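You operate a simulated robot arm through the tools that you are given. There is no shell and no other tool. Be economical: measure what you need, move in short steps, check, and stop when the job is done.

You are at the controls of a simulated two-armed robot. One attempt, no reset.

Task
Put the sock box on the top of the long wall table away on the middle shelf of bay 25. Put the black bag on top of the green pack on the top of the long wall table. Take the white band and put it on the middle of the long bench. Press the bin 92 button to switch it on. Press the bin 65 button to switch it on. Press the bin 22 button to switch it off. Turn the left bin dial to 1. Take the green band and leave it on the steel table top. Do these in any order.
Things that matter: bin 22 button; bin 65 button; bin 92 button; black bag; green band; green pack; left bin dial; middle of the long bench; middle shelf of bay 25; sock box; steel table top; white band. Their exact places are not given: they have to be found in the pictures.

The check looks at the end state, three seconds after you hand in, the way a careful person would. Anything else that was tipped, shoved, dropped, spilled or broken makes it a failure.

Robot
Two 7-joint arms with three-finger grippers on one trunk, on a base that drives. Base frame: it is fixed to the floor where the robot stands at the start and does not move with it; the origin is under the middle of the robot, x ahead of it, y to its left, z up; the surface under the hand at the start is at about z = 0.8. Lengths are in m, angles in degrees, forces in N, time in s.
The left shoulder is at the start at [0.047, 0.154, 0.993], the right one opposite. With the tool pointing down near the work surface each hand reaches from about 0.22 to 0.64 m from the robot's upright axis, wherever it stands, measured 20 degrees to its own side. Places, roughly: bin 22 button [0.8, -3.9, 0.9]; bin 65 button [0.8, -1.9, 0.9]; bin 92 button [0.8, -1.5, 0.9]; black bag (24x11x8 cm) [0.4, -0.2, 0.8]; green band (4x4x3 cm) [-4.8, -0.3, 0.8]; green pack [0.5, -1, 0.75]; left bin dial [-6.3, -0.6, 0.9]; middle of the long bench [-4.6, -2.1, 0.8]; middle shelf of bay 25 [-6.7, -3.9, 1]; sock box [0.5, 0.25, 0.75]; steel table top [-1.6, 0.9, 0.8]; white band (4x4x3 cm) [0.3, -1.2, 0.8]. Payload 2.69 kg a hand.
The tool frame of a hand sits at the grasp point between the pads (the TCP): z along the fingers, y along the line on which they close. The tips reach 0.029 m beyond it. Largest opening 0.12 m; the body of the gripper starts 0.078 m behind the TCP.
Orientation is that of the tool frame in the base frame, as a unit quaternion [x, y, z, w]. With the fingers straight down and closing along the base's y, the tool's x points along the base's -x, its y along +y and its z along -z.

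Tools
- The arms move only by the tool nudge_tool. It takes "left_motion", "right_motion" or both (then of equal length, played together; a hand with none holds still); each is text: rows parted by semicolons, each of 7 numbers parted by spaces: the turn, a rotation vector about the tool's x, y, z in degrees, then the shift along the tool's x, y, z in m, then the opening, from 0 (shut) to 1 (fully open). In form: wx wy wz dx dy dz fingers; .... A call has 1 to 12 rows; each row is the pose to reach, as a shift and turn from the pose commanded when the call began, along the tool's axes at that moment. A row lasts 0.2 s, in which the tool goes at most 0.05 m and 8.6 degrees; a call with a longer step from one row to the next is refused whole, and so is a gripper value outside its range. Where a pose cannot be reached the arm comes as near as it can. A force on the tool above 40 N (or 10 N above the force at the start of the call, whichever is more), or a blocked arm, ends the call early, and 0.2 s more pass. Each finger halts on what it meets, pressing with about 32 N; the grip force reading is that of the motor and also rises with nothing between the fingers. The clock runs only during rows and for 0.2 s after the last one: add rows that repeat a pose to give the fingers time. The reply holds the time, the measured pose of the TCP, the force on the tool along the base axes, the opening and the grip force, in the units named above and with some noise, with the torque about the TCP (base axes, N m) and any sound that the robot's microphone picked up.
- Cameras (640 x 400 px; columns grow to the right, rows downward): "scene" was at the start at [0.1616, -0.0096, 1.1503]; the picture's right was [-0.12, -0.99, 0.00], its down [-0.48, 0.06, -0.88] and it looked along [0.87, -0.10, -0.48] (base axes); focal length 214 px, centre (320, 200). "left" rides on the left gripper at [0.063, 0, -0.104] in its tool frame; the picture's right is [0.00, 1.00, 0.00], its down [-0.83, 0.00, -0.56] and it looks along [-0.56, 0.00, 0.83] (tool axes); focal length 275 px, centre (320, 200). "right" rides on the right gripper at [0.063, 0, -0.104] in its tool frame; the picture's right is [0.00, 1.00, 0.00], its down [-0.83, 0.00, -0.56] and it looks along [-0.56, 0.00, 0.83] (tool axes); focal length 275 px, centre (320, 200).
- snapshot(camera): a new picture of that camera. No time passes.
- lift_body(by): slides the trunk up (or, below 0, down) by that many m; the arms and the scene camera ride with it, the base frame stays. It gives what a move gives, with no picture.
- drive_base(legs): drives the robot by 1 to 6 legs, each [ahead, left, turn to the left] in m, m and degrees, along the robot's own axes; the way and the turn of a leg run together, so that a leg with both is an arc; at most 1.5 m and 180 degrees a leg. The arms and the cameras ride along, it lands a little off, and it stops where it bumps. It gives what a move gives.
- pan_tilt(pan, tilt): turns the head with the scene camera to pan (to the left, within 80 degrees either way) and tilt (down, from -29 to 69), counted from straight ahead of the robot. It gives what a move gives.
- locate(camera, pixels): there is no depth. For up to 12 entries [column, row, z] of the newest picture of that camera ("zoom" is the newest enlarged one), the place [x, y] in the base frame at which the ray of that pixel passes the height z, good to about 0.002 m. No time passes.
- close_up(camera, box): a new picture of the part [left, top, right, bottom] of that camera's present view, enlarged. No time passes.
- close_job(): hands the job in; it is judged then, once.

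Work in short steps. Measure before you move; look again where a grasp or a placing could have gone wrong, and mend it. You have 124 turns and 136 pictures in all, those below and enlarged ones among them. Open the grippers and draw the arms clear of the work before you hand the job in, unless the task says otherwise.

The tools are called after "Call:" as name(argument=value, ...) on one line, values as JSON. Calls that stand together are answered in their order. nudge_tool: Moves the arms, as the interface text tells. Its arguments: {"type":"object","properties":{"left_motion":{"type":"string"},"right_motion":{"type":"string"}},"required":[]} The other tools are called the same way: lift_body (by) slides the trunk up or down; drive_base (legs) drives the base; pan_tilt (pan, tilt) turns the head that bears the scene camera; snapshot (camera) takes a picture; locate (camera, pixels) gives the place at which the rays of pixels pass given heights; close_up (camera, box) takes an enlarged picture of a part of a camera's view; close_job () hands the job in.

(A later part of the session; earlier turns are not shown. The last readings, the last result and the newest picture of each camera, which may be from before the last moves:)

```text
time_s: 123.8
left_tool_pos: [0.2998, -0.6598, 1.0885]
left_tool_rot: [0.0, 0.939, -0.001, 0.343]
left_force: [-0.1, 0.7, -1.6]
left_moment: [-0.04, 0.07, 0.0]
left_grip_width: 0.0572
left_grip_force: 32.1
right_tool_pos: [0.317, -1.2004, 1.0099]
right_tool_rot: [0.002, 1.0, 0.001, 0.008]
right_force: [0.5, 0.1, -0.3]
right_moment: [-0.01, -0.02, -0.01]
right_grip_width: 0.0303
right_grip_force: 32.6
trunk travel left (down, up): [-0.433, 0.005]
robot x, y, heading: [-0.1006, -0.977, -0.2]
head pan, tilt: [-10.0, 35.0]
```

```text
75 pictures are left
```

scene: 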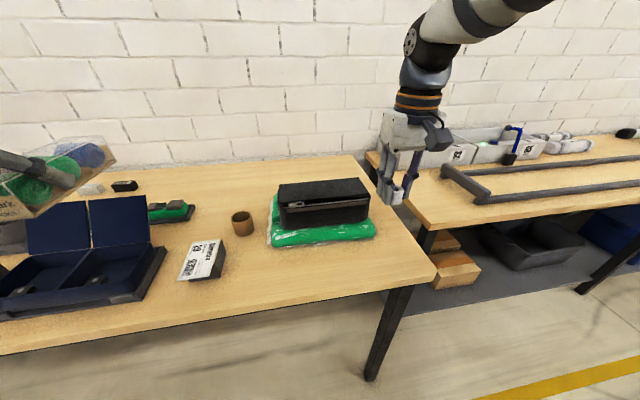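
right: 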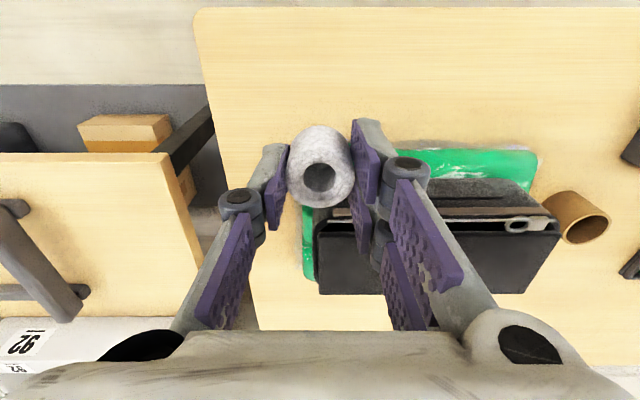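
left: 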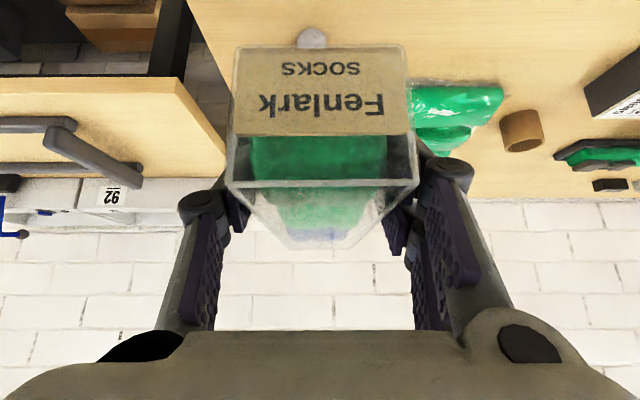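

Ring is held (3 cm grip). I back off, turn around and survey the rest of the room.

Call:
drive_base(legs=[[-0.35, 0, 0], [0, 0, 170]])

Call:
pan_tilt(pan=0, tilt=15)

Call:
snapshot(camera="scene")

Call:
pan_tilt(pan=-55, tilt=15)

Call:
snapshot(camera="scene")

Call:
pan_tilt(pan=50, tilt=15)

Call:
snapshot(camera="scene")

```text
time_s: 133.0
left_tool_pos: [-0.9169, -1.1942, 1.0868]
left_tool_rot: [0.933, -0.112, -0.34, -0.041]
left_force: [-0.4, -0.2, -1.8]
left_moment: [-0.01, -0.05, 0.02]
left_grip_width: 0.0574
left_grip_force: 32.0
right_tool_pos: [-0.806, -0.6653, 1.0082]
right_tool_rot: [0.993, -0.121, -0.007, 0.001]
right_force: [0.1, 0.6, -0.4]
right_moment: [0.03, 0.0, 0.0]
right_grip_width: 0.0301
right_grip_force: 32.2
trunk travel left (down, up): [-0.433, 0.005]
robot x, y, heading: [-0.4505, -0.9789, 166.2]
head pan, tilt: [-10.0, 35.0]
```

```text
time_s: 133.8
left_tool_pos: [-0.9164, -1.1948, 1.089]
left_tool_rot: [0.933, -0.113, -0.34, -0.042]
left_force: [0.4, -0.3, -2.1]
left_moment: [-0.04, -0.05, 0.02]
left_grip_width: 0.0575
left_grip_force: 31.8
right_tool_pos: [-0.8049, -0.6651, 1.0085]
right_tool_rot: [0.993, -0.121, -0.008, 0.0]
right_force: [0.0, -0.8, -0.4]
right_moment: [0.0, 0.01, 0.02]
right_grip_width: 0.0303
right_grip_force: 31.8
trunk travel left (down, up): [-0.433, 0.005]
robot x, y, heading: [-0.4556, -0.9768, 166.2]
head pan, tilt: [0.0, 15.0]
```

```text
74 pictures are left
```

scene: 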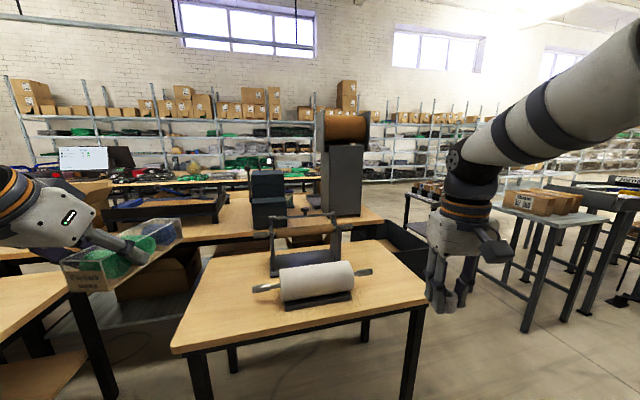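

```text
time_s: 135.0
left_tool_pos: [-0.9178, -1.195, 1.0872]
left_tool_rot: [0.933, -0.112, -0.34, -0.041]
left_force: [-0.3, -1.4, -1.2]
left_moment: [-0.04, -0.04, -0.01]
left_grip_width: 0.0578
left_grip_force: 31.8
right_tool_pos: [-0.8055, -0.6653, 1.0089]
right_tool_rot: [0.993, -0.121, -0.008, 0.0]
right_force: [0.3, 0.2, 0.8]
right_moment: [0.02, -0.03, 0.02]
right_grip_width: 0.0302
right_grip_force: 32.2
trunk travel left (down, up): [-0.433, 0.005]
robot x, y, heading: [-0.4526, -0.9805, 166.1]
head pan, tilt: [-55.0, 15.0]
```

```text
73 pictures are left
```

scene: 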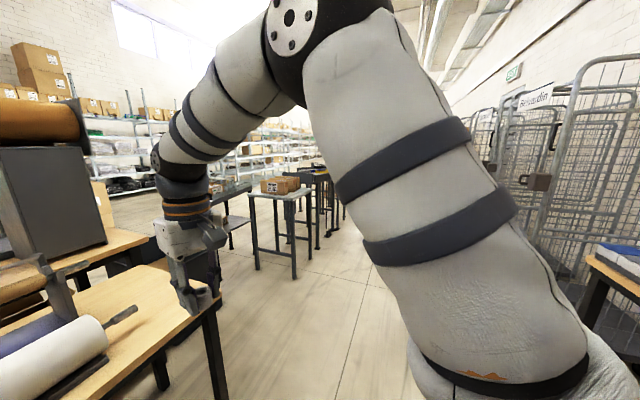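

```text
time_s: 136.8
left_tool_pos: [-0.917, -1.1934, 1.089]
left_tool_rot: [0.933, -0.112, -0.341, -0.041]
left_force: [0.7, 0.0, -1.8]
left_moment: [-0.06, -0.11, 0.0]
left_grip_width: 0.0573
left_grip_force: 32.0
right_tool_pos: [-0.8057, -0.6644, 1.0087]
right_tool_rot: [0.993, -0.122, -0.009, 0.0]
right_force: [-0.6, -0.3, -0.1]
right_moment: [-0.05, -0.01, -0.03]
right_grip_width: 0.0304
right_grip_force: 31.6
trunk travel left (down, up): [-0.433, 0.005]
robot x, y, heading: [-0.4567, -0.9782, 166.2]
head pan, tilt: [50.0, 15.0]
```

```text
72 pictures are left
```

scene: 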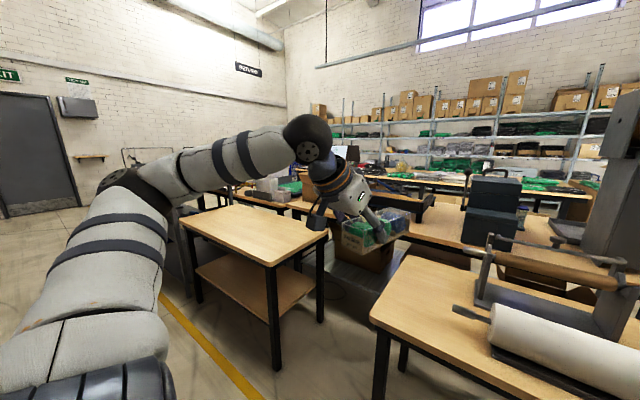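

A corridor runs between the packing table (left) and the steel table (right) at about y≈0.2. I straighten to 180° and slide right to look down it.

Call:
drive_base(legs=[[0, 0, 13.9], [0, -1.15, 0]])

Call:
pan_tilt(pan=0, tilt=15)

Call:
snapshot(camera="scene")

```text
time_s: 146.9
left_tool_pos: [-0.8488, -0.1339, 1.0883]
left_tool_rot: [0.94, -0.006, -0.342, -0.003]
left_force: [-0.1, -0.1, -1.5]
left_moment: [0.01, -0.07, -0.01]
left_grip_width: 0.0576
left_grip_force: 31.7
right_tool_pos: [-0.8598, 0.4069, 1.0081]
right_tool_rot: [1.0, -0.008, -0.008, 0.001]
right_force: [-0.4, -0.1, -0.7]
right_moment: [-0.01, -0.01, 0.01]
right_grip_width: 0.03
right_grip_force: 32.0
trunk travel left (down, up): [-0.433, 0.005]
robot x, y, heading: [-0.4452, 0.1828, 179.4]
head pan, tilt: [50.0, 15.0]
```

```text
time_s: 148.0
left_tool_pos: [-0.8493, -0.1341, 1.0875]
left_tool_rot: [0.939, -0.006, -0.343, -0.003]
left_force: [-0.2, 0.8, -2.3]
left_moment: [-0.03, -0.12, 0.0]
left_grip_width: 0.0575
left_grip_force: 31.7
right_tool_pos: [-0.8605, 0.408, 1.0088]
right_tool_rot: [1.0, -0.008, -0.008, 0.001]
right_force: [-0.1, 0.3, -1.2]
right_moment: [0.02, 0.0, 0.03]
right_grip_width: 0.0302
right_grip_force: 32.2
trunk travel left (down, up): [-0.433, 0.005]
robot x, y, heading: [-0.4463, 0.1799, 179.6]
head pan, tilt: [0.0, 15.0]
```

```text
71 pictures are left
```

scene: 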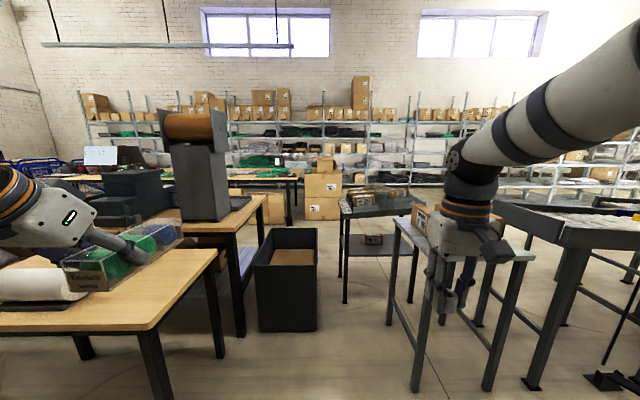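

I locate obstacle feet on the floor (z=0) to plan a path.

Call:
locate(camera="scene", pixels=[[415, 390, 0], [392, 325, 0], [318, 330, 0], [258, 330, 0], [345, 303, 0], [408, 300, 0], [241, 335, 0], [222, 355, 0], [305, 222, 0], [345, 220, 0], [285, 205, 0.8], [300, 170, 0.8]])

```text
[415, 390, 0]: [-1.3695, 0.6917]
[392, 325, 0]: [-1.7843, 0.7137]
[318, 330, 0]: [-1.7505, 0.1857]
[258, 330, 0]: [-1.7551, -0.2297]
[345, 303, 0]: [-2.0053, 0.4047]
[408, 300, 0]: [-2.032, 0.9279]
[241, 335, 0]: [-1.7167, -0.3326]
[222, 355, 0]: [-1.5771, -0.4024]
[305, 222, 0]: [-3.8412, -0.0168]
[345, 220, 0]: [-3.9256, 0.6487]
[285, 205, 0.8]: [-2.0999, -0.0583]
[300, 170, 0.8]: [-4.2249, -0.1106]
```

That gap is too narrow for the base. I look right and left for other passages.

Call:
pan_tilt(pan=-45, tilt=15)

Call:
snapshot(camera="scene")

Call:
locate(camera="scene", pixels=[[100, 300, 0], [300, 300, 0], [500, 300, 0], [100, 230, 0], [300, 230, 0]])

```text
time_s: 149.2
left_tool_pos: [-0.85, -0.1343, 1.0878]
left_tool_rot: [0.94, -0.006, -0.342, -0.003]
left_force: [0.6, 0.6, -1.0]
left_moment: [0.01, -0.06, 0.02]
left_grip_width: 0.0576
left_grip_force: 32.1
right_tool_pos: [-0.8593, 0.4067, 1.0089]
right_tool_rot: [1.0, -0.008, -0.008, 0.001]
right_force: [0.8, -0.1, 0.6]
right_moment: [0.01, 0.03, 0.01]
right_grip_width: 0.0301
right_grip_force: 31.7
trunk travel left (down, up): [-0.433, 0.005]
robot x, y, heading: [-0.4458, 0.1776, 179.0]
head pan, tilt: [-45.0, 15.0]
```

```text
70 pictures are left
```

scene: 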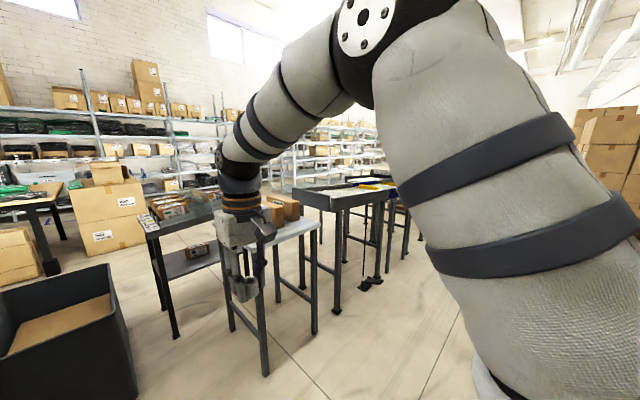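

```text
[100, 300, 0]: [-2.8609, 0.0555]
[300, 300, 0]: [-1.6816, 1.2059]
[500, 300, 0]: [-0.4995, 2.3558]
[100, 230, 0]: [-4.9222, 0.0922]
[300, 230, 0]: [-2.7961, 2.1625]
```

Going by the +y side looks open; I slide right to y≈1.9 and look again.

Call:
drive_base(legs=[[0, -0.85, 0.5], [0, -0.85, 0.5]])

Call:
pan_tilt(pan=0, tilt=18)

Call:
snapshot(camera="scene")

Call:
pan_tilt(pan=-50, tilt=18)

Call:
snapshot(camera="scene")

```text
time_s: 162.6
left_tool_pos: [-0.8228, 1.5672, 1.0879]
left_tool_rot: [0.939, -0.002, -0.343, -0.001]
left_force: [0.0, 0.2, -1.5]
left_moment: [0.01, -0.1, 0.02]
left_grip_width: 0.0574
left_grip_force: 32.3
right_tool_pos: [-0.8377, 2.1093, 1.0078]
right_tool_rot: [1.0, -0.005, -0.008, 0.001]
right_force: [0.4, 0.1, -0.2]
right_moment: [-0.01, 0.02, -0.02]
right_grip_width: 0.0302
right_grip_force: 32.0
trunk travel left (down, up): [-0.433, 0.005]
robot x, y, heading: [-0.4214, 1.8842, 179.6]
head pan, tilt: [-45.0, 15.0]
```

```text
time_s: 163.7
left_tool_pos: [-0.8219, 1.568, 1.0884]
left_tool_rot: [0.939, -0.002, -0.343, -0.001]
left_force: [0.4, -0.1, -1.8]
left_moment: [-0.01, -0.07, 0.0]
left_grip_width: 0.0576
left_grip_force: 32.0
right_tool_pos: [-0.8376, 2.1085, 1.0089]
right_tool_rot: [1.0, -0.004, -0.008, 0.0]
right_force: [-0.2, -0.6, 0.7]
right_moment: [0.01, 0.01, 0.02]
right_grip_width: 0.0302
right_grip_force: 31.6
trunk travel left (down, up): [-0.433, 0.005]
robot x, y, heading: [-0.4207, 1.8888, 179.4]
head pan, tilt: [0.0, 18.0]
```

```text
69 pictures are left
```

scene: 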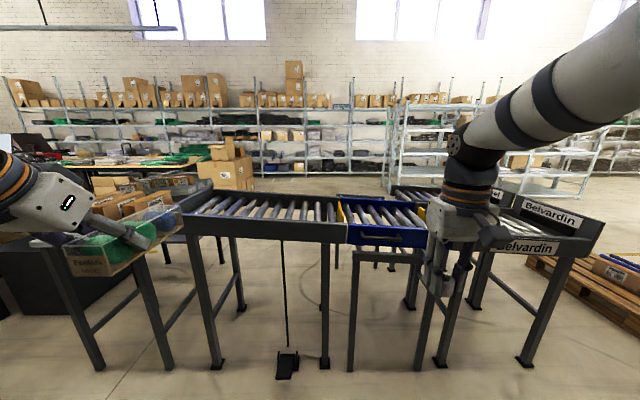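

```text
time_s: 164.9
left_tool_pos: [-0.8221, 1.5674, 1.0893]
left_tool_rot: [0.939, -0.002, -0.343, -0.001]
left_force: [-0.5, 1.0, -3.0]
left_moment: [-0.04, -0.08, 0.02]
left_grip_width: 0.058
left_grip_force: 32.4
right_tool_pos: [-0.8373, 2.1091, 1.0084]
right_tool_rot: [1.0, -0.005, -0.009, 0.001]
right_force: [-0.7, -0.2, 0.3]
right_moment: [0.02, 0.07, -0.01]
right_grip_width: 0.0301
right_grip_force: 32.1
trunk travel left (down, up): [-0.433, 0.005]
robot x, y, heading: [-0.4214, 1.8861, 179.7]
head pan, tilt: [-50.0, 18.0]
```

```text
68 pictures are left
```

scene: 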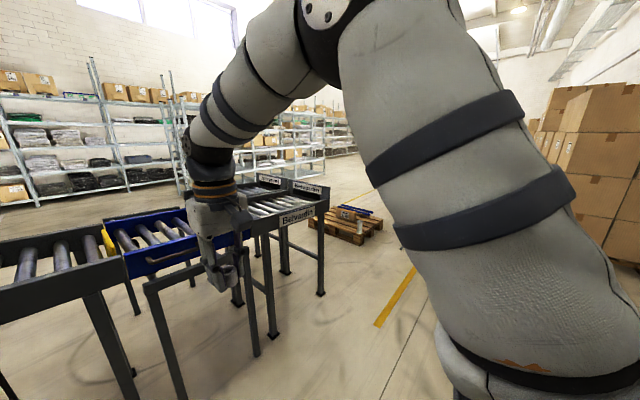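

A way opens around the right end of the roller conveyor, between it and a pallet. I locate floor points.

Call:
locate(camera="scene", pixels=[[322, 296, 0], [272, 338, 0], [255, 355, 0], [328, 236, 0], [358, 245, 0], [383, 222, 0], [290, 273, 0], [250, 200, 0], [130, 190, 0], [375, 325, 0], [350, 190, 0], [280, 180, 0]])

Call:
pan_tilt(pan=15, tilt=12)

Call:
snapshot(camera="scene")

Call:
locate(camera="scene", pixels=[[320, 220, 0], [250, 220, 0], [320, 210, 0], [200, 230, 0]])

```text
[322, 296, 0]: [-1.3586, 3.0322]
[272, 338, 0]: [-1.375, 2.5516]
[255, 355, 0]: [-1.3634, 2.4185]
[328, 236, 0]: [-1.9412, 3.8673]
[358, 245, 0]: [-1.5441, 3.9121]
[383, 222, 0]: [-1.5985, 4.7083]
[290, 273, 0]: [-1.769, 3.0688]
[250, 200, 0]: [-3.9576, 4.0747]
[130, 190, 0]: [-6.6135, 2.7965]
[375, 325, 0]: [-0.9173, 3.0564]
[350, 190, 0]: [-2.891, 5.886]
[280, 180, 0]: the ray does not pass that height
```

```text
time_s: 166.3
left_tool_pos: [-0.8245, 1.5691, 1.0886]
left_tool_rot: [0.939, -0.003, -0.343, -0.002]
left_force: [0.4, 0.1, -2.3]
left_moment: [-0.05, -0.04, 0.0]
left_grip_width: 0.0577
left_grip_force: 31.8
right_tool_pos: [-0.838, 2.1085, 1.0085]
right_tool_rot: [1.0, -0.005, -0.008, 0.0]
right_force: [0.3, -0.4, -0.1]
right_moment: [-0.01, -0.03, 0.0]
right_grip_width: 0.0299
right_grip_force: 32.2
trunk travel left (down, up): [-0.433, 0.005]
robot x, y, heading: [-0.4197, 1.8889, 179.4]
head pan, tilt: [15.0, 12.0]
```

```text
67 pictures are left
```

scene: 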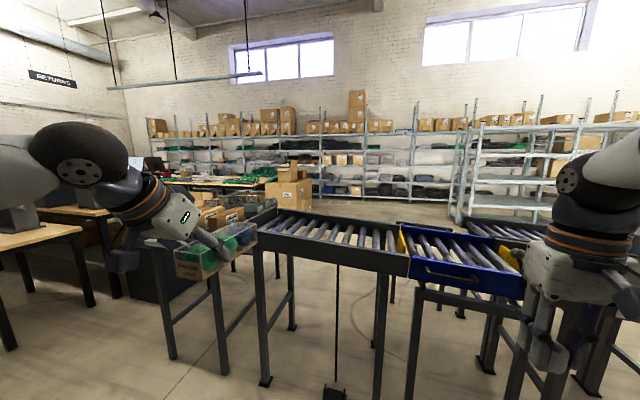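

```text
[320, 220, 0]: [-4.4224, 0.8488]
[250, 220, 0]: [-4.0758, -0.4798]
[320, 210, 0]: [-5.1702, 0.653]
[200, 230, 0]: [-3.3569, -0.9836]
```

Conveyor end is at y≈3.05 and the pallet starts at y≈3.87; I pass at y≈3.46 and stop beyond at x≈−2.6 to look.

Call:
drive_base(legs=[[0, -0.8, 0], [0, -0.78, 0]])

Call:
pan_tilt(pan=0, tilt=25)

Call:
snapshot(camera="scene")

Call:
locate(camera="scene", pixels=[[300, 300, 0], [340, 300, 0], [300, 250, 0], [380, 250, 0]])

```text
time_s: 178.9
left_tool_pos: [-0.8004, 3.161, 1.0879]
left_tool_rot: [0.939, -0.008, -0.343, -0.004]
left_force: [-0.2, 0.8, -2.3]
left_moment: [-0.02, -0.06, 0.01]
left_grip_width: 0.0576
left_grip_force: 32.3
right_tool_pos: [-0.8083, 3.7014, 1.0093]
right_tool_rot: [1.0, -0.011, -0.009, 0.001]
right_force: [-0.3, -0.4, -0.1]
right_moment: [0.0, -0.01, 0.0]
right_grip_width: 0.03
right_grip_force: 32.4
trunk travel left (down, up): [-0.433, 0.005]
robot x, y, heading: [-0.3961, 3.4746, 179.0]
head pan, tilt: [15.0, 12.0]
```

```text
time_s: 179.6
left_tool_pos: [-0.801, 3.1603, 1.0885]
left_tool_rot: [0.94, -0.008, -0.342, -0.004]
left_force: [-0.4, 0.7, -1.6]
left_moment: [0.01, -0.07, -0.01]
left_grip_width: 0.0579
left_grip_force: 32.5
right_tool_pos: [-0.8086, 3.7015, 1.0084]
right_tool_rot: [1.0, -0.011, -0.008, 0.001]
right_force: [-0.5, 0.7, -1.3]
right_moment: [-0.01, 0.01, -0.01]
right_grip_width: 0.0303
right_grip_force: 32.4
trunk travel left (down, up): [-0.433, 0.005]
robot x, y, heading: [-0.3958, 3.4739, 178.9]
head pan, tilt: [0.0, 25.0]
```

```text
66 pictures are left
```

scene: 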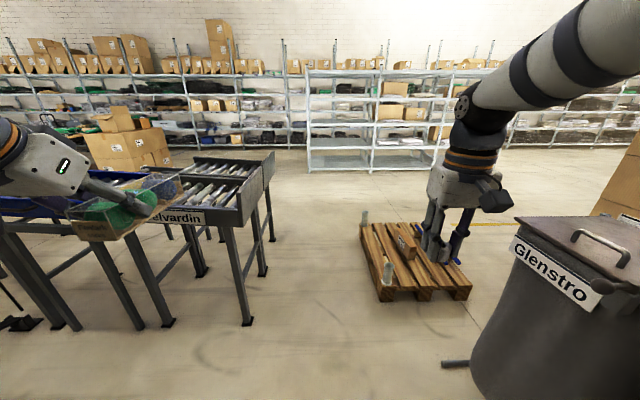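

```text
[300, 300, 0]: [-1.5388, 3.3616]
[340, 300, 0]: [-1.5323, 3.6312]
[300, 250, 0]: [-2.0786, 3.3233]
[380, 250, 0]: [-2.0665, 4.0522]
```

Path at y≈3.46 is clear; I drive through and stop near x≈−2.7.

Call:
drive_base(legs=[[1.15, 0.03, 1], [1.15, 0, 0]])

Call:
pan_tilt(pan=55, tilt=15)

Call:
snapshot(camera="scene")

Call:
pan_tilt(pan=10, tilt=15)

Call:
snapshot(camera="scene")

```text
time_s: 190.9
left_tool_pos: [-3.0901, 3.1426, 1.0889]
left_tool_rot: [0.94, -0.004, -0.342, -0.002]
left_force: [-0.3, 0.4, -1.4]
left_moment: [-0.01, -0.03, 0.0]
left_grip_width: 0.0575
left_grip_force: 31.7
right_tool_pos: [-3.1015, 3.682, 1.0078]
right_tool_rot: [1.0, -0.007, -0.008, 0.001]
right_force: [0.3, -0.4, 0.3]
right_moment: [-0.01, 0.01, -0.02]
right_grip_width: 0.0304
right_grip_force: 32.1
trunk travel left (down, up): [-0.433, 0.005]
robot x, y, heading: [-2.6883, 3.46, 179.4]
head pan, tilt: [0.0, 25.0]
```

```text
time_s: 192.2
left_tool_pos: [-3.0906, 3.1429, 1.0884]
left_tool_rot: [0.939, -0.004, -0.343, -0.002]
left_force: [0.0, 0.2, -0.8]
left_moment: [0.01, -0.1, 0.03]
left_grip_width: 0.0573
left_grip_force: 32.0
right_tool_pos: [-3.102, 3.6825, 1.0078]
right_tool_rot: [1.0, -0.006, -0.008, 0.0]
right_force: [-0.5, 0.7, -0.5]
right_moment: [0.02, -0.01, 0.02]
right_grip_width: 0.0303
right_grip_force: 31.6
trunk travel left (down, up): [-0.433, 0.005]
robot x, y, heading: [-2.6846, 3.4614, 179.1]
head pan, tilt: [55.0, 15.0]
```

```text
65 pictures are left
```

scene: 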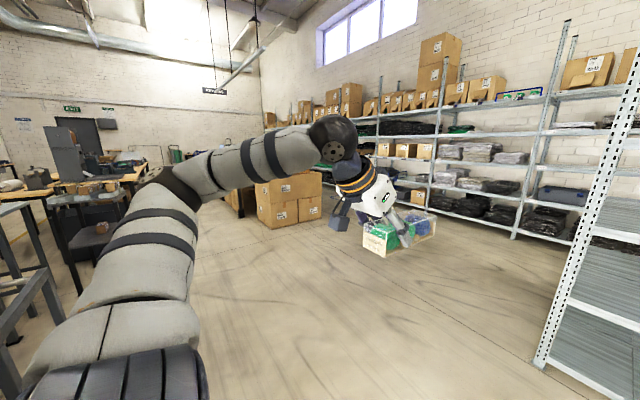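

```text
time_s: 193.3
left_tool_pos: [-3.0902, 3.142, 1.0887]
left_tool_rot: [0.939, -0.005, -0.343, -0.003]
left_force: [-0.4, 0.4, -1.8]
left_moment: [-0.01, -0.09, 0.03]
left_grip_width: 0.0574
left_grip_force: 32.6
right_tool_pos: [-3.1019, 3.6829, 1.0089]
right_tool_rot: [1.0, -0.007, -0.008, 0.001]
right_force: [-0.4, -0.6, 0.7]
right_moment: [0.03, 0.03, -0.01]
right_grip_width: 0.03
right_grip_force: 32.1
trunk travel left (down, up): [-0.433, 0.005]
robot x, y, heading: [-2.6897, 3.4539, 179.0]
head pan, tilt: [10.0, 15.0]
```

```text
64 pictures are left
```

scene: 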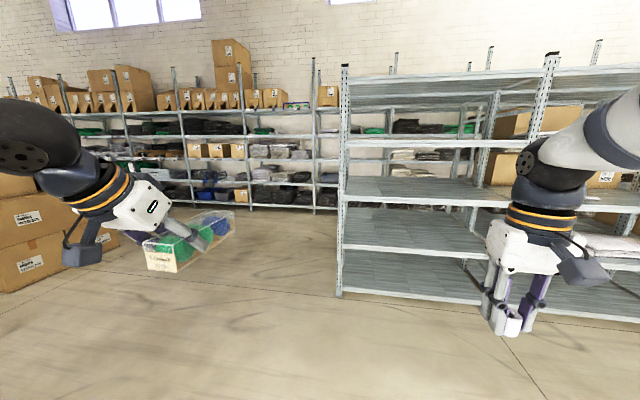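

Open floor ahead. I locate the rack corner, box stack and shelf feet to plan the aisle toward the bench and bay 25.

Call:
locate(camera="scene", pixels=[[340, 297, 0], [315, 212, 0], [192, 207, 0], [70, 270, 0], [20, 290, 0], [120, 240, 0], [250, 207, 0]])

Call:
drive_base(legs=[[0.6, 0.6, 0], [0.6, 0.6, 0]])

Call:
pan_tilt(pan=60, tilt=12)

Call:
snapshot(camera="scene")

```text
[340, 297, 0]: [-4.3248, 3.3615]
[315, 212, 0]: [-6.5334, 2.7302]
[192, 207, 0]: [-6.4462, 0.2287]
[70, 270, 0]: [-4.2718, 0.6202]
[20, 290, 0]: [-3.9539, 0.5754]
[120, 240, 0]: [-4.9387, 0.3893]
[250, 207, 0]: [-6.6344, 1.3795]
```

```text
time_s: 202.9
left_tool_pos: [-4.2808, 1.9478, 1.0881]
left_tool_rot: [0.94, 0.003, -0.343, 0.0]
left_force: [-0.5, 0.4, -2.4]
left_moment: [0.01, -0.05, 0.03]
left_grip_width: 0.0574
left_grip_force: 32.4
right_tool_pos: [-4.3017, 2.4883, 1.0083]
right_tool_rot: [1.0, 0.001, -0.008, 0.0]
right_force: [0.1, 0.3, -1.0]
right_moment: [0.0, -0.02, 0.02]
right_grip_width: 0.0303
right_grip_force: 32.0
trunk travel left (down, up): [-0.433, 0.005]
robot x, y, heading: [-3.8828, 2.269, -179.7]
head pan, tilt: [10.0, 15.0]
```

```text
time_s: 204.1
left_tool_pos: [-4.2814, 1.9491, 1.0889]
left_tool_rot: [0.939, 0.003, -0.343, 0.001]
left_force: [0.3, -0.2, -1.4]
left_moment: [0.0, -0.08, -0.02]
left_grip_width: 0.0573
left_grip_force: 32.1
right_tool_pos: [-4.3006, 2.4876, 1.0088]
right_tool_rot: [1.0, 0.001, -0.007, 0.0]
right_force: [-0.6, 0.1, -0.4]
right_moment: [-0.01, -0.02, -0.03]
right_grip_width: 0.0303
right_grip_force: 31.5
trunk travel left (down, up): [-0.433, 0.005]
robot x, y, heading: [-3.881, 2.2699, -179.8]
head pan, tilt: [60.0, 12.0]
```

```text
63 pictures are left
```

scene: 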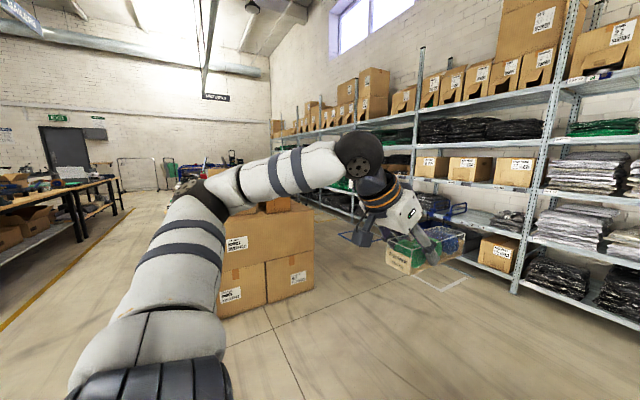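

I go into the aisle at x≈−5.4 and turn to face −y.

Call:
drive_base(legs=[[1.4, 0.4, 0], [0, 0, 90]])

Call:
pan_tilt(pan=0, tilt=15)

Call:
snapshot(camera="scene")

Call:
locate(camera="scene", pixels=[[200, 300, 0], [320, 300, 0], [450, 300, 0], [200, 240, 0], [320, 240, 0], [450, 240, 0], [320, 210, 0]])

```text
time_s: 215.3
left_tool_pos: [-4.9711, 1.4744, 1.0888]
left_tool_rot: [0.652, 0.677, -0.239, 0.246]
left_force: [-0.6, 0.1, -1.3]
left_moment: [0.07, 0.0, 0.03]
left_grip_width: 0.0574
left_grip_force: 31.9
right_tool_pos: [-5.5108, 1.4364, 1.0094]
right_tool_rot: [0.695, 0.719, -0.005, 0.006]
right_force: [0.6, -1.1, -0.6]
right_moment: [-0.02, 0.01, 0.0]
right_grip_width: 0.0302
right_grip_force: 32.2
trunk travel left (down, up): [-0.433, 0.005]
robot x, y, heading: [-5.307, 1.8635, -87.7]
head pan, tilt: [60.0, 12.0]
```

```text
time_s: 216.7
left_tool_pos: [-4.9709, 1.4751, 1.0892]
left_tool_rot: [0.652, 0.676, -0.239, 0.247]
left_force: [-0.2, -0.3, -1.0]
left_moment: [0.08, -0.01, 0.05]
left_grip_width: 0.0575
left_grip_force: 32.0
right_tool_pos: [-5.5108, 1.4376, 1.0097]
right_tool_rot: [0.694, 0.72, -0.005, 0.006]
right_force: [0.3, -0.1, -0.3]
right_moment: [0.0, -0.01, 0.01]
right_grip_width: 0.0302
right_grip_force: 32.2
trunk travel left (down, up): [-0.433, 0.005]
robot x, y, heading: [-5.3062, 1.8641, -88.0]
head pan, tilt: [0.0, 15.0]
```

```text
62 pictures are left
```

scene: 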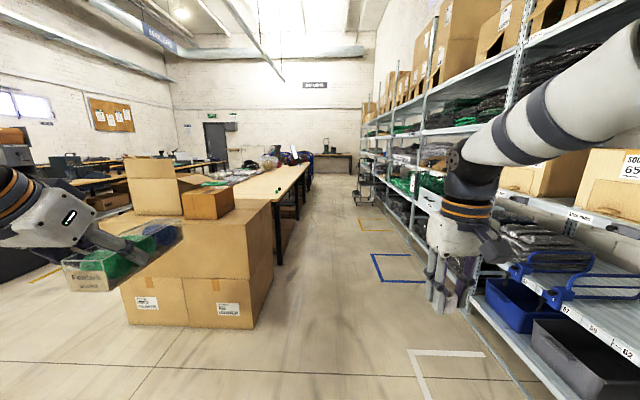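

```text
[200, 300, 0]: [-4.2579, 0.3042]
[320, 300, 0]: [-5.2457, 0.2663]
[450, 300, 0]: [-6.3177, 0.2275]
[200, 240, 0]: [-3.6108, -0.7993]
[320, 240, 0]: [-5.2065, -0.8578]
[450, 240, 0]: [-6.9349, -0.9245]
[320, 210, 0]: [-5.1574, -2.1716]
```

The aisle is clear. I shift to x≈−5.65 and go on to y≈0.5, then look at the bench end and the shelf bins.

Call:
drive_base(legs=[[0, -0.34, -2], [1.3, 0, 0]])

Call:
pan_tilt(pan=25, tilt=20)

Call:
snapshot(camera="scene")

Call:
pan_tilt(pan=-25, tilt=20)

Call:
snapshot(camera="scene")

```text
time_s: 225.9
left_tool_pos: [-5.2985, 0.1698, 1.089]
left_tool_rot: [0.657, 0.672, -0.24, 0.244]
left_force: [0.0, -0.7, -2.4]
left_moment: [0.07, -0.01, 0.02]
left_grip_width: 0.0573
left_grip_force: 31.4
right_tool_pos: [-5.8393, 0.1404, 1.0101]
right_tool_rot: [0.7, 0.714, -0.005, 0.007]
right_force: [0.3, -0.2, 0.1]
right_moment: [0.02, 0.0, -0.01]
right_grip_width: 0.0302
right_grip_force: 31.6
trunk travel left (down, up): [-0.433, 0.005]
robot x, y, heading: [-5.6276, 0.5636, -89.0]
head pan, tilt: [0.0, 15.0]
```

```text
time_s: 226.8
left_tool_pos: [-5.299, 0.1692, 1.0892]
left_tool_rot: [0.658, 0.671, -0.24, 0.244]
left_force: [0.0, -0.6, -1.6]
left_moment: [0.03, 0.03, -0.02]
left_grip_width: 0.0576
left_grip_force: 32.1
right_tool_pos: [-5.8398, 0.1397, 1.0088]
right_tool_rot: [0.7, 0.714, -0.004, 0.006]
right_force: [-0.3, 0.3, -0.5]
right_moment: [0.02, 0.01, 0.0]
right_grip_width: 0.0302
right_grip_force: 32.0
trunk travel left (down, up): [-0.433, 0.005]
robot x, y, heading: [-5.6249, 0.5626, -88.8]
head pan, tilt: [25.0, 20.0]
```

```text
61 pictures are left
```

scene: 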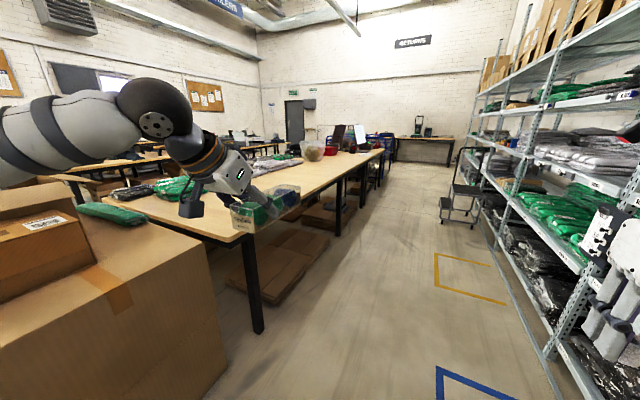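

```text
time_s: 228.0
left_tool_pos: [-5.2982, 0.1688, 1.0883]
left_tool_rot: [0.657, 0.672, -0.24, 0.245]
left_force: [0.6, -0.1, -1.8]
left_moment: [0.07, -0.03, -0.02]
left_grip_width: 0.0575
left_grip_force: 32.1
right_tool_pos: [-5.8391, 0.1407, 1.0076]
right_tool_rot: [0.701, 0.713, -0.005, 0.006]
right_force: [0.1, -0.4, -0.7]
right_moment: [0.0, 0.04, 0.01]
right_grip_width: 0.0302
right_grip_force: 31.3
trunk travel left (down, up): [-0.433, 0.005]
robot x, y, heading: [-5.6275, 0.5632, -89.2]
head pan, tilt: [-25.0, 20.0]
```

```text
60 pictures are left
```

scene: 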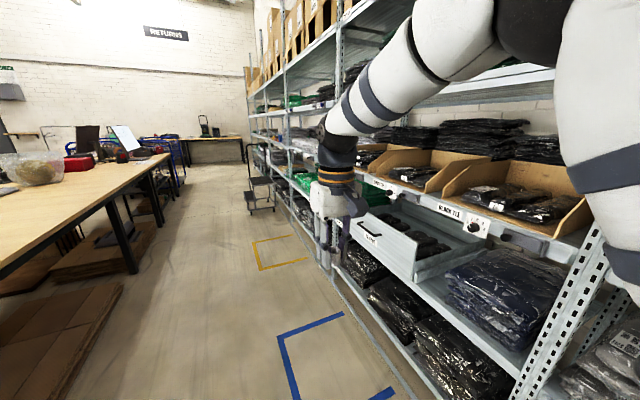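

The shelf bins with dials are on the right; the facing-left one should be the farther (390,190). First the white band: I drive on to y≈−1.3 and look at the bench.

Call:
drive_base(legs=[[1.45, 0.0, -1], [0.3, 0, 0]])

Call:
pan_tilt(pan=40, tilt=25)

Call:
snapshot(camera="scene")

Call:
pan_tilt(pan=-10, tilt=15)

Call:
snapshot(camera="scene")

```text
time_s: 236.8
left_tool_pos: [-5.2747, -1.5645, 1.0891]
left_tool_rot: [0.66, 0.669, -0.241, 0.243]
left_force: [0.1, -0.7, -2.4]
left_moment: [0.07, 0.03, 0.01]
left_grip_width: 0.0574
left_grip_force: 32.1
right_tool_pos: [-5.815, -1.5896, 1.0078]
right_tool_rot: [0.703, 0.711, -0.004, 0.007]
right_force: [0.8, -0.2, 0.0]
right_moment: [0.01, -0.01, 0.02]
right_grip_width: 0.0301
right_grip_force: 32.2
trunk travel left (down, up): [-0.433, 0.005]
robot x, y, heading: [-5.5972, -1.1665, -89.4]
head pan, tilt: [-25.0, 20.0]
```

```text
time_s: 238.1
left_tool_pos: [-5.2745, -1.566, 1.0879]
left_tool_rot: [0.66, 0.668, -0.242, 0.244]
left_force: [0.6, -0.3, -2.0]
left_moment: [0.04, 0.04, -0.03]
left_grip_width: 0.0574
left_grip_force: 31.8
right_tool_pos: [-5.8148, -1.5902, 1.0077]
right_tool_rot: [0.704, 0.711, -0.005, 0.006]
right_force: [0.6, 0.3, -0.3]
right_moment: [-0.02, -0.01, 0.0]
right_grip_width: 0.0302
right_grip_force: 32.1
trunk travel left (down, up): [-0.433, 0.005]
robot x, y, heading: [-5.5997, -1.1692, -89.2]
head pan, tilt: [40.0, 25.0]
```

```text
59 pictures are left
```

scene: 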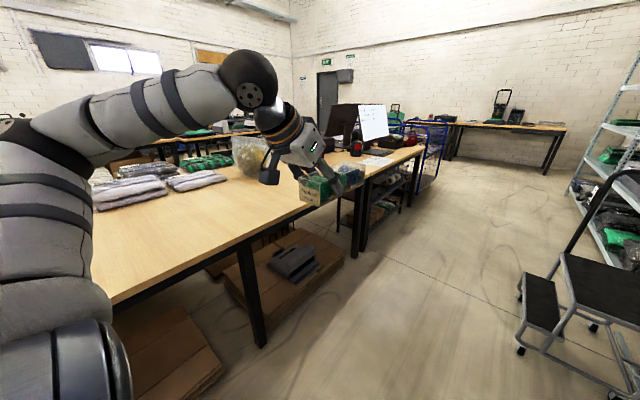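

```text
time_s: 239.3
left_tool_pos: [-5.2752, -1.5661, 1.0891]
left_tool_rot: [0.659, 0.669, -0.241, 0.244]
left_force: [0.0, 0.1, -1.8]
left_moment: [0.05, -0.02, 0.01]
left_grip_width: 0.0575
left_grip_force: 31.5
right_tool_pos: [-5.8128, -1.5886, 1.0093]
right_tool_rot: [0.704, 0.711, -0.005, 0.006]
right_force: [0.6, -0.6, 0.0]
right_moment: [0.01, -0.02, -0.02]
right_grip_width: 0.0303
right_grip_force: 32.3
trunk travel left (down, up): [-0.433, 0.005]
robot x, y, heading: [-5.5979, -1.1718, -89.3]
head pan, tilt: [-10.0, 15.0]
```

```text
58 pictures are left
```

scene: 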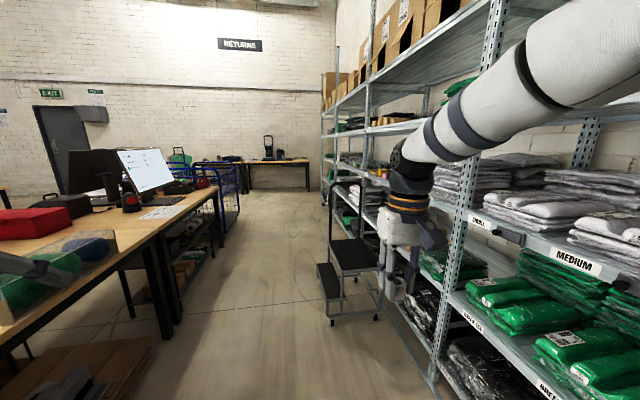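

The bench middle appears clear. I drive to y≈−1.9, turn to face the bench and look.

Call:
drive_base(legs=[[0.75, 0, 0], [0, 0, 90]])

Call:
pan_tilt(pan=0, tilt=25)

Call:
snapshot(camera="scene")

Call:
locate(camera="scene", pixels=[[320, 250, 0.8], [320, 300, 0.8], [200, 250, 0.8], [450, 250, 0.8], [320, 200, 0.8]])

```text
time_s: 247.1
left_tool_pos: [-5.1912, -1.598, 1.088]
left_tool_rot: [0.001, 0.94, -0.001, 0.342]
left_force: [-0.8, 0.1, -1.2]
left_moment: [0.0, 0.04, -0.01]
left_grip_width: 0.0576
left_grip_force: 32.2
right_tool_pos: [-5.1743, -2.1376, 1.009]
right_tool_rot: [0.002, 1.0, 0.002, 0.008]
right_force: [-0.4, -0.5, 0.3]
right_moment: [0.03, 0.02, -0.02]
right_grip_width: 0.0299
right_grip_force: 31.6
trunk travel left (down, up): [-0.433, 0.005]
robot x, y, heading: [-5.5919, -1.921, -0.1]
head pan, tilt: [-10.0, 15.0]
```

```text
time_s: 247.9
left_tool_pos: [-5.1901, -1.5979, 1.09]
left_tool_rot: [0.0, 0.939, -0.001, 0.343]
left_force: [-0.4, 0.4, -1.3]
left_moment: [0.03, 0.05, 0.02]
left_grip_width: 0.0574
left_grip_force: 31.8
right_tool_pos: [-5.1728, -2.1382, 1.0088]
right_tool_rot: [0.001, 1.0, 0.0, 0.008]
right_force: [0.9, 0.4, -0.4]
right_moment: [0.01, 0.01, -0.03]
right_grip_width: 0.0302
right_grip_force: 32.1
trunk travel left (down, up): [-0.433, 0.005]
robot x, y, heading: [-5.59, -1.917, -0.3]
head pan, tilt: [0.0, 25.0]
```

```text
57 pictures are left
```

scene: 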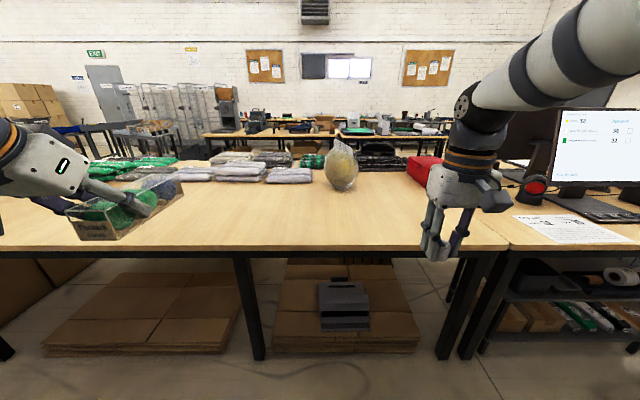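

```text
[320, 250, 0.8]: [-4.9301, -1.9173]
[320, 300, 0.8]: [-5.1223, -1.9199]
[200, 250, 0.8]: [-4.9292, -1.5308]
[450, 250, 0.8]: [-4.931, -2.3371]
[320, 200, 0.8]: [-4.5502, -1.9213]
```

Bench front edge x≈−4.92; the bare middle area around (−4.65,−2.1) is free in front of the bag. I drive 0.4 m forward and lower the ring there.

Call:
drive_base(legs=[[0.4, 0, 0]])

Call:
snapshot(camera="scene")

Call:
snapshot(camera="right")

```text
time_s: 250.4
left_tool_pos: [-4.7895, -1.599, 1.0885]
left_tool_rot: [0.0, 0.94, 0.0, 0.341]
left_force: [0.4, -0.1, -2.9]
left_moment: [-0.02, 0.05, 0.01]
left_grip_width: 0.0577
left_grip_force: 32.0
right_tool_pos: [-4.7716, -2.1384, 1.0097]
right_tool_rot: [0.002, 1.0, 0.002, 0.008]
right_force: [-0.6, 0.5, -0.9]
right_moment: [-0.02, -0.01, -0.01]
right_grip_width: 0.0302
right_grip_force: 32.2
trunk travel left (down, up): [-0.433, 0.005]
robot x, y, heading: [-5.1901, -1.9201, -0.1]
head pan, tilt: [0.0, 25.0]
```

```text
56 pictures are left
```

scene: 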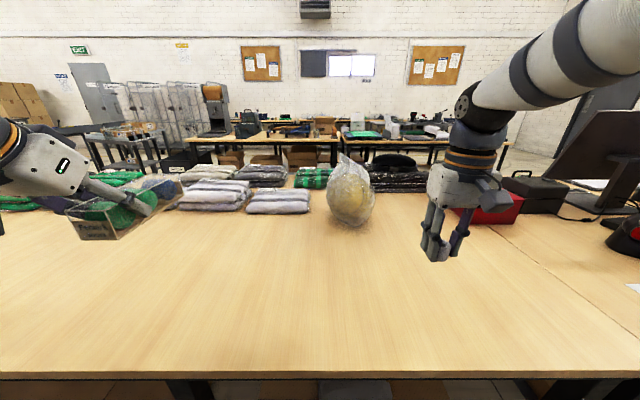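

```text
55 pictures are left
```

right: 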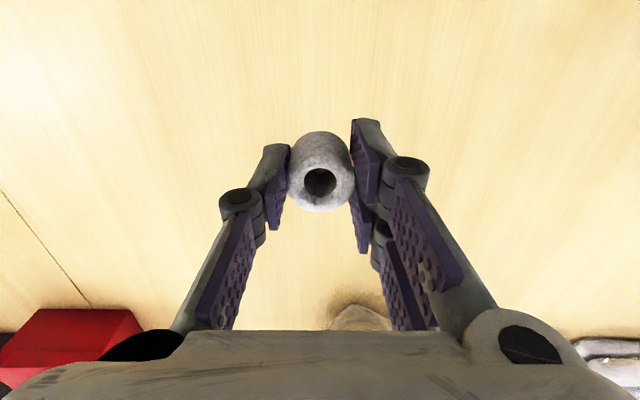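

I check distances to the plastic bag before lowering.

Call:
locate(camera="scene", pixels=[[350, 228, 0.8], [330, 215, 0.8], [374, 215, 0.8], [280, 213, 0.8], [320, 372, 0.8], [480, 225, 0.8], [520, 250, 0.8]])

Call:
nudge_tool(right_motion="0 0 0 -0.04 0.02 0.02 0; 0 0 0 -0.08 0.04 0.04 0; 0 0 0 -0.11 0.04 0.08 0; 0 0 0 -0.11 0.04 0.12 0; 0 0 0 -0.11 0.04 0.15 0; 0 0 0 -0.11 0.04 0.163 0; 0 0 0 -0.11 0.04 0.163 0")

Call:
snapshot(camera="right")

```text
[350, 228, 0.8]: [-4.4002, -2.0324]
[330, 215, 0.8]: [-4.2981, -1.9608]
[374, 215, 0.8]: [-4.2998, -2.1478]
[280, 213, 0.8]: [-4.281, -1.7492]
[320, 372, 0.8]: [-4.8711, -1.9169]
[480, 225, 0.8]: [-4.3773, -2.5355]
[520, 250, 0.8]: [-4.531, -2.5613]
```

```text
time_s: 252.0
left_tool_pos: [-4.7896, -1.5988, 1.0882]
left_tool_rot: [0.0, 0.939, -0.001, 0.343]
left_force: [0.0, -0.5, -1.2]
left_moment: [0.0, 0.03, 0.0]
left_grip_width: 0.0578
left_grip_force: 32.3
right_tool_pos: [-4.6617, -2.0994, 0.8457]
right_tool_rot: [0.002, 1.0, 0.001, 0.007]
right_force: [0.7, -1.1, -0.7]
right_moment: [-0.01, -0.01, 0.02]
right_grip_width: 0.0301
right_grip_force: 32.0
trunk travel left (down, up): [-0.433, 0.005]
robot x, y, heading: [-5.1918, -1.9221, 0.2]
head pan, tilt: [0.0, 25.0]
```

```text
54 pictures are left
```

right: 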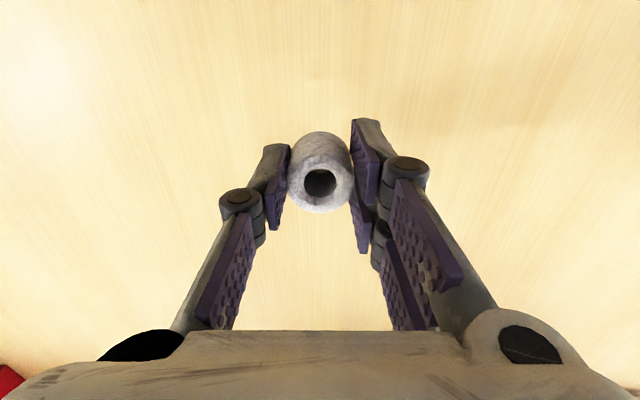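

No contact yet at 0.846; I lower gently.

Call:
nudge_tool(right_motion="0 0 0 0 0 0.004 0; 0 0 0 0 0 0.007 0; 0 0 0 0 0 0.010 0; 0 0 0 0 0 0.010 0")

Call:
close_up(camera="right", box=[200, 90, 440, 270])

Call:
close_up(camera="scene", box=[300, 160, 500, 320])

```text
time_s: 253.0
left_tool_pos: [-4.79, -1.5983, 1.0875]
left_tool_rot: [0.0, 0.939, -0.001, 0.343]
left_force: [-0.2, -0.6, -1.7]
left_moment: [-0.02, 0.06, 0.0]
left_grip_width: 0.0575
left_grip_force: 31.8
right_tool_pos: [-4.6585, -2.0976, 0.8374]
right_tool_rot: [0.002, 1.0, 0.001, 0.008]
right_force: [0.6, 0.4, 0.5]
right_moment: [0.0, 0.0, 0.03]
right_grip_width: 0.0303
right_grip_force: 31.7
trunk travel left (down, up): [-0.433, 0.005]
robot x, y, heading: [-5.1889, -1.9155, -0.3]
head pan, tilt: [0.0, 25.0]
```

```text
2.22 times, centred on (320, 180) of right
```

zoom: 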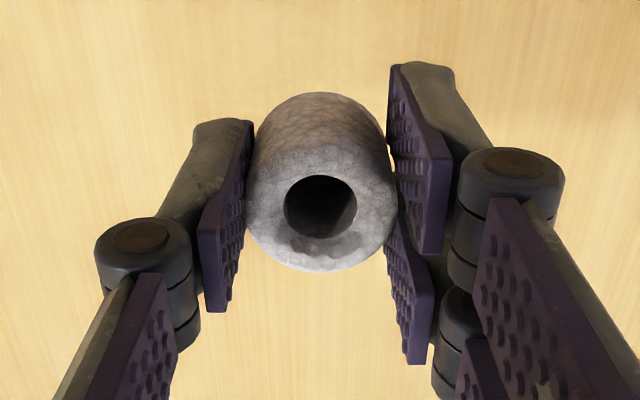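

```text
2.50 times, centred on (400, 240) of scene
```

zoom: 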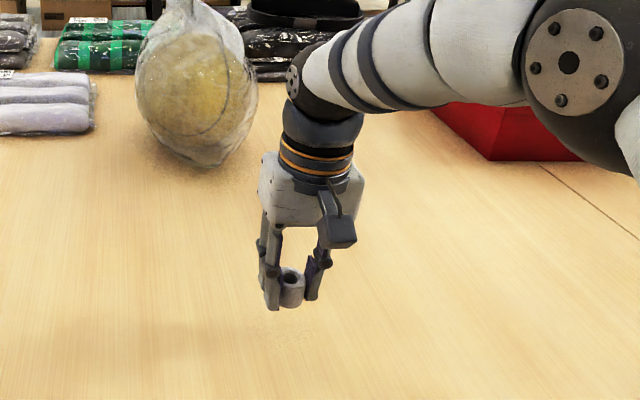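

Still no contact at 0.837; continue a few mm, with contact expected near 0.833.

Call:
nudge_tool(right_motion="0 0 0 0 0 0.002 0; 0 0 0 0 0 0.004 0; 0 0 0 0 0 0.006 0; 0 0 0 0 0 0.006 0")

```text
time_s: 254.0
left_tool_pos: [-4.7897, -1.5974, 1.0899]
left_tool_rot: [0.001, 0.939, -0.001, 0.343]
left_force: [-1.3, 0.4, -2.4]
left_moment: [-0.01, 0.06, 0.02]
left_grip_width: 0.0575
left_grip_force: 32.1
right_tool_pos: [-4.6595, -2.0998, 0.8317]
right_tool_rot: [0.002, 1.0, 0.001, 0.008]
right_force: [-0.2, 0.4, -0.1]
right_moment: [-0.02, -0.04, -0.02]
right_grip_width: 0.0302
right_grip_force: 31.8
trunk travel left (down, up): [-0.433, 0.005]
robot x, y, heading: [-5.1877, -1.9171, -0.1]
head pan, tilt: [0.0, 25.0]
```

Call:
nudge_tool(right_motion="0 0 0 0 0 0.002 0; 0 0 0 0 0 0.004 0; 0 0 0 0 0 0.006 0; 0 0 0 0 0 0.008 0; 0 0 0 0 0 0.008 0")

Call:
close_up(camera="right", box=[200, 90, 440, 270])

```text
time_s: 255.2
left_tool_pos: [-4.7901, -1.5979, 1.088]
left_tool_rot: [0.001, 0.939, -0.001, 0.343]
left_force: [0.7, 0.5, -0.7]
left_moment: [0.01, 0.09, -0.03]
left_grip_width: 0.0573
left_grip_force: 31.2
right_tool_pos: [-4.6585, -2.0986, 0.8235]
right_tool_rot: [0.002, 1.0, 0.001, 0.007]
right_force: [0.2, 0.2, 0.1]
right_moment: [-0.02, 0.0, 0.0]
right_grip_width: 0.0302
right_grip_force: 32.1
trunk travel left (down, up): [-0.433, 0.005]
robot x, y, heading: [-5.1888, -1.9173, -0.0]
head pan, tilt: [0.0, 25.0]
```

```text
2.22 times, centred on (320, 180) of right
```

zoom: 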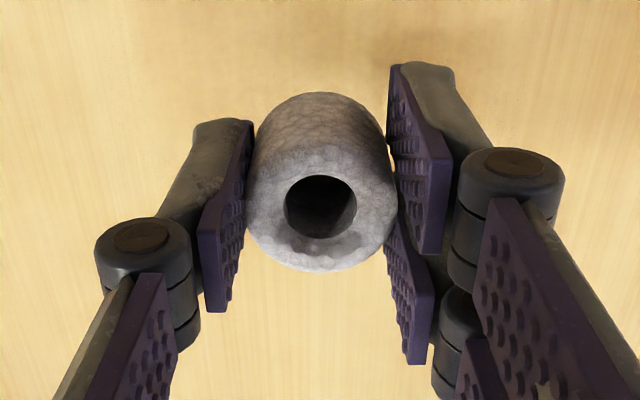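

The bench is a bit lower than 0.8; shadow is closing in. I continue down.

Call:
nudge_tool(right_motion="0 0 0 0 0 0.003 0; 0 0 0 0 0 0.006 0; 0 0 0 0 0 0.009 0; 0 0 0 0 0 0.012 0; 0 0 0 0 0 0.014 0; 0 0 0 0 0 0.016 0; 0 0 0 0 0 0.018 0; 0 0 0 0 0 0.02 0; 0 0 0 0 0 0.02 0")

Call:
close_up(camera="right", box=[200, 90, 440, 270])

```text
time_s: 257.2
left_tool_pos: [-4.7904, -1.5992, 1.0878]
left_tool_rot: [0.001, 0.939, -0.001, 0.343]
left_force: [-0.5, -0.2, -1.7]
left_moment: [0.01, 0.11, 0.01]
left_grip_width: 0.0577
left_grip_force: 32.1
right_tool_pos: [-4.6594, -2.0981, 0.8048]
right_tool_rot: [0.002, 1.0, 0.001, 0.008]
right_force: [0.2, -0.4, -0.2]
right_moment: [0.01, -0.02, -0.01]
right_grip_width: 0.0301
right_grip_force: 31.5
trunk travel left (down, up): [-0.433, 0.005]
robot x, y, heading: [-5.1872, -1.9188, 0.1]
head pan, tilt: [0.0, 25.0]
```

```text
2.22 times, centred on (320, 180) of right
```

zoom: 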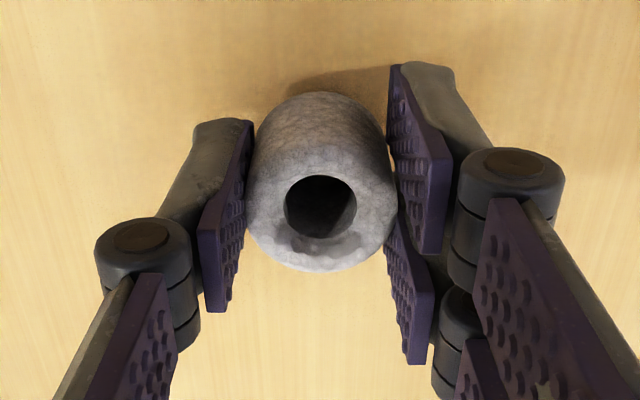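

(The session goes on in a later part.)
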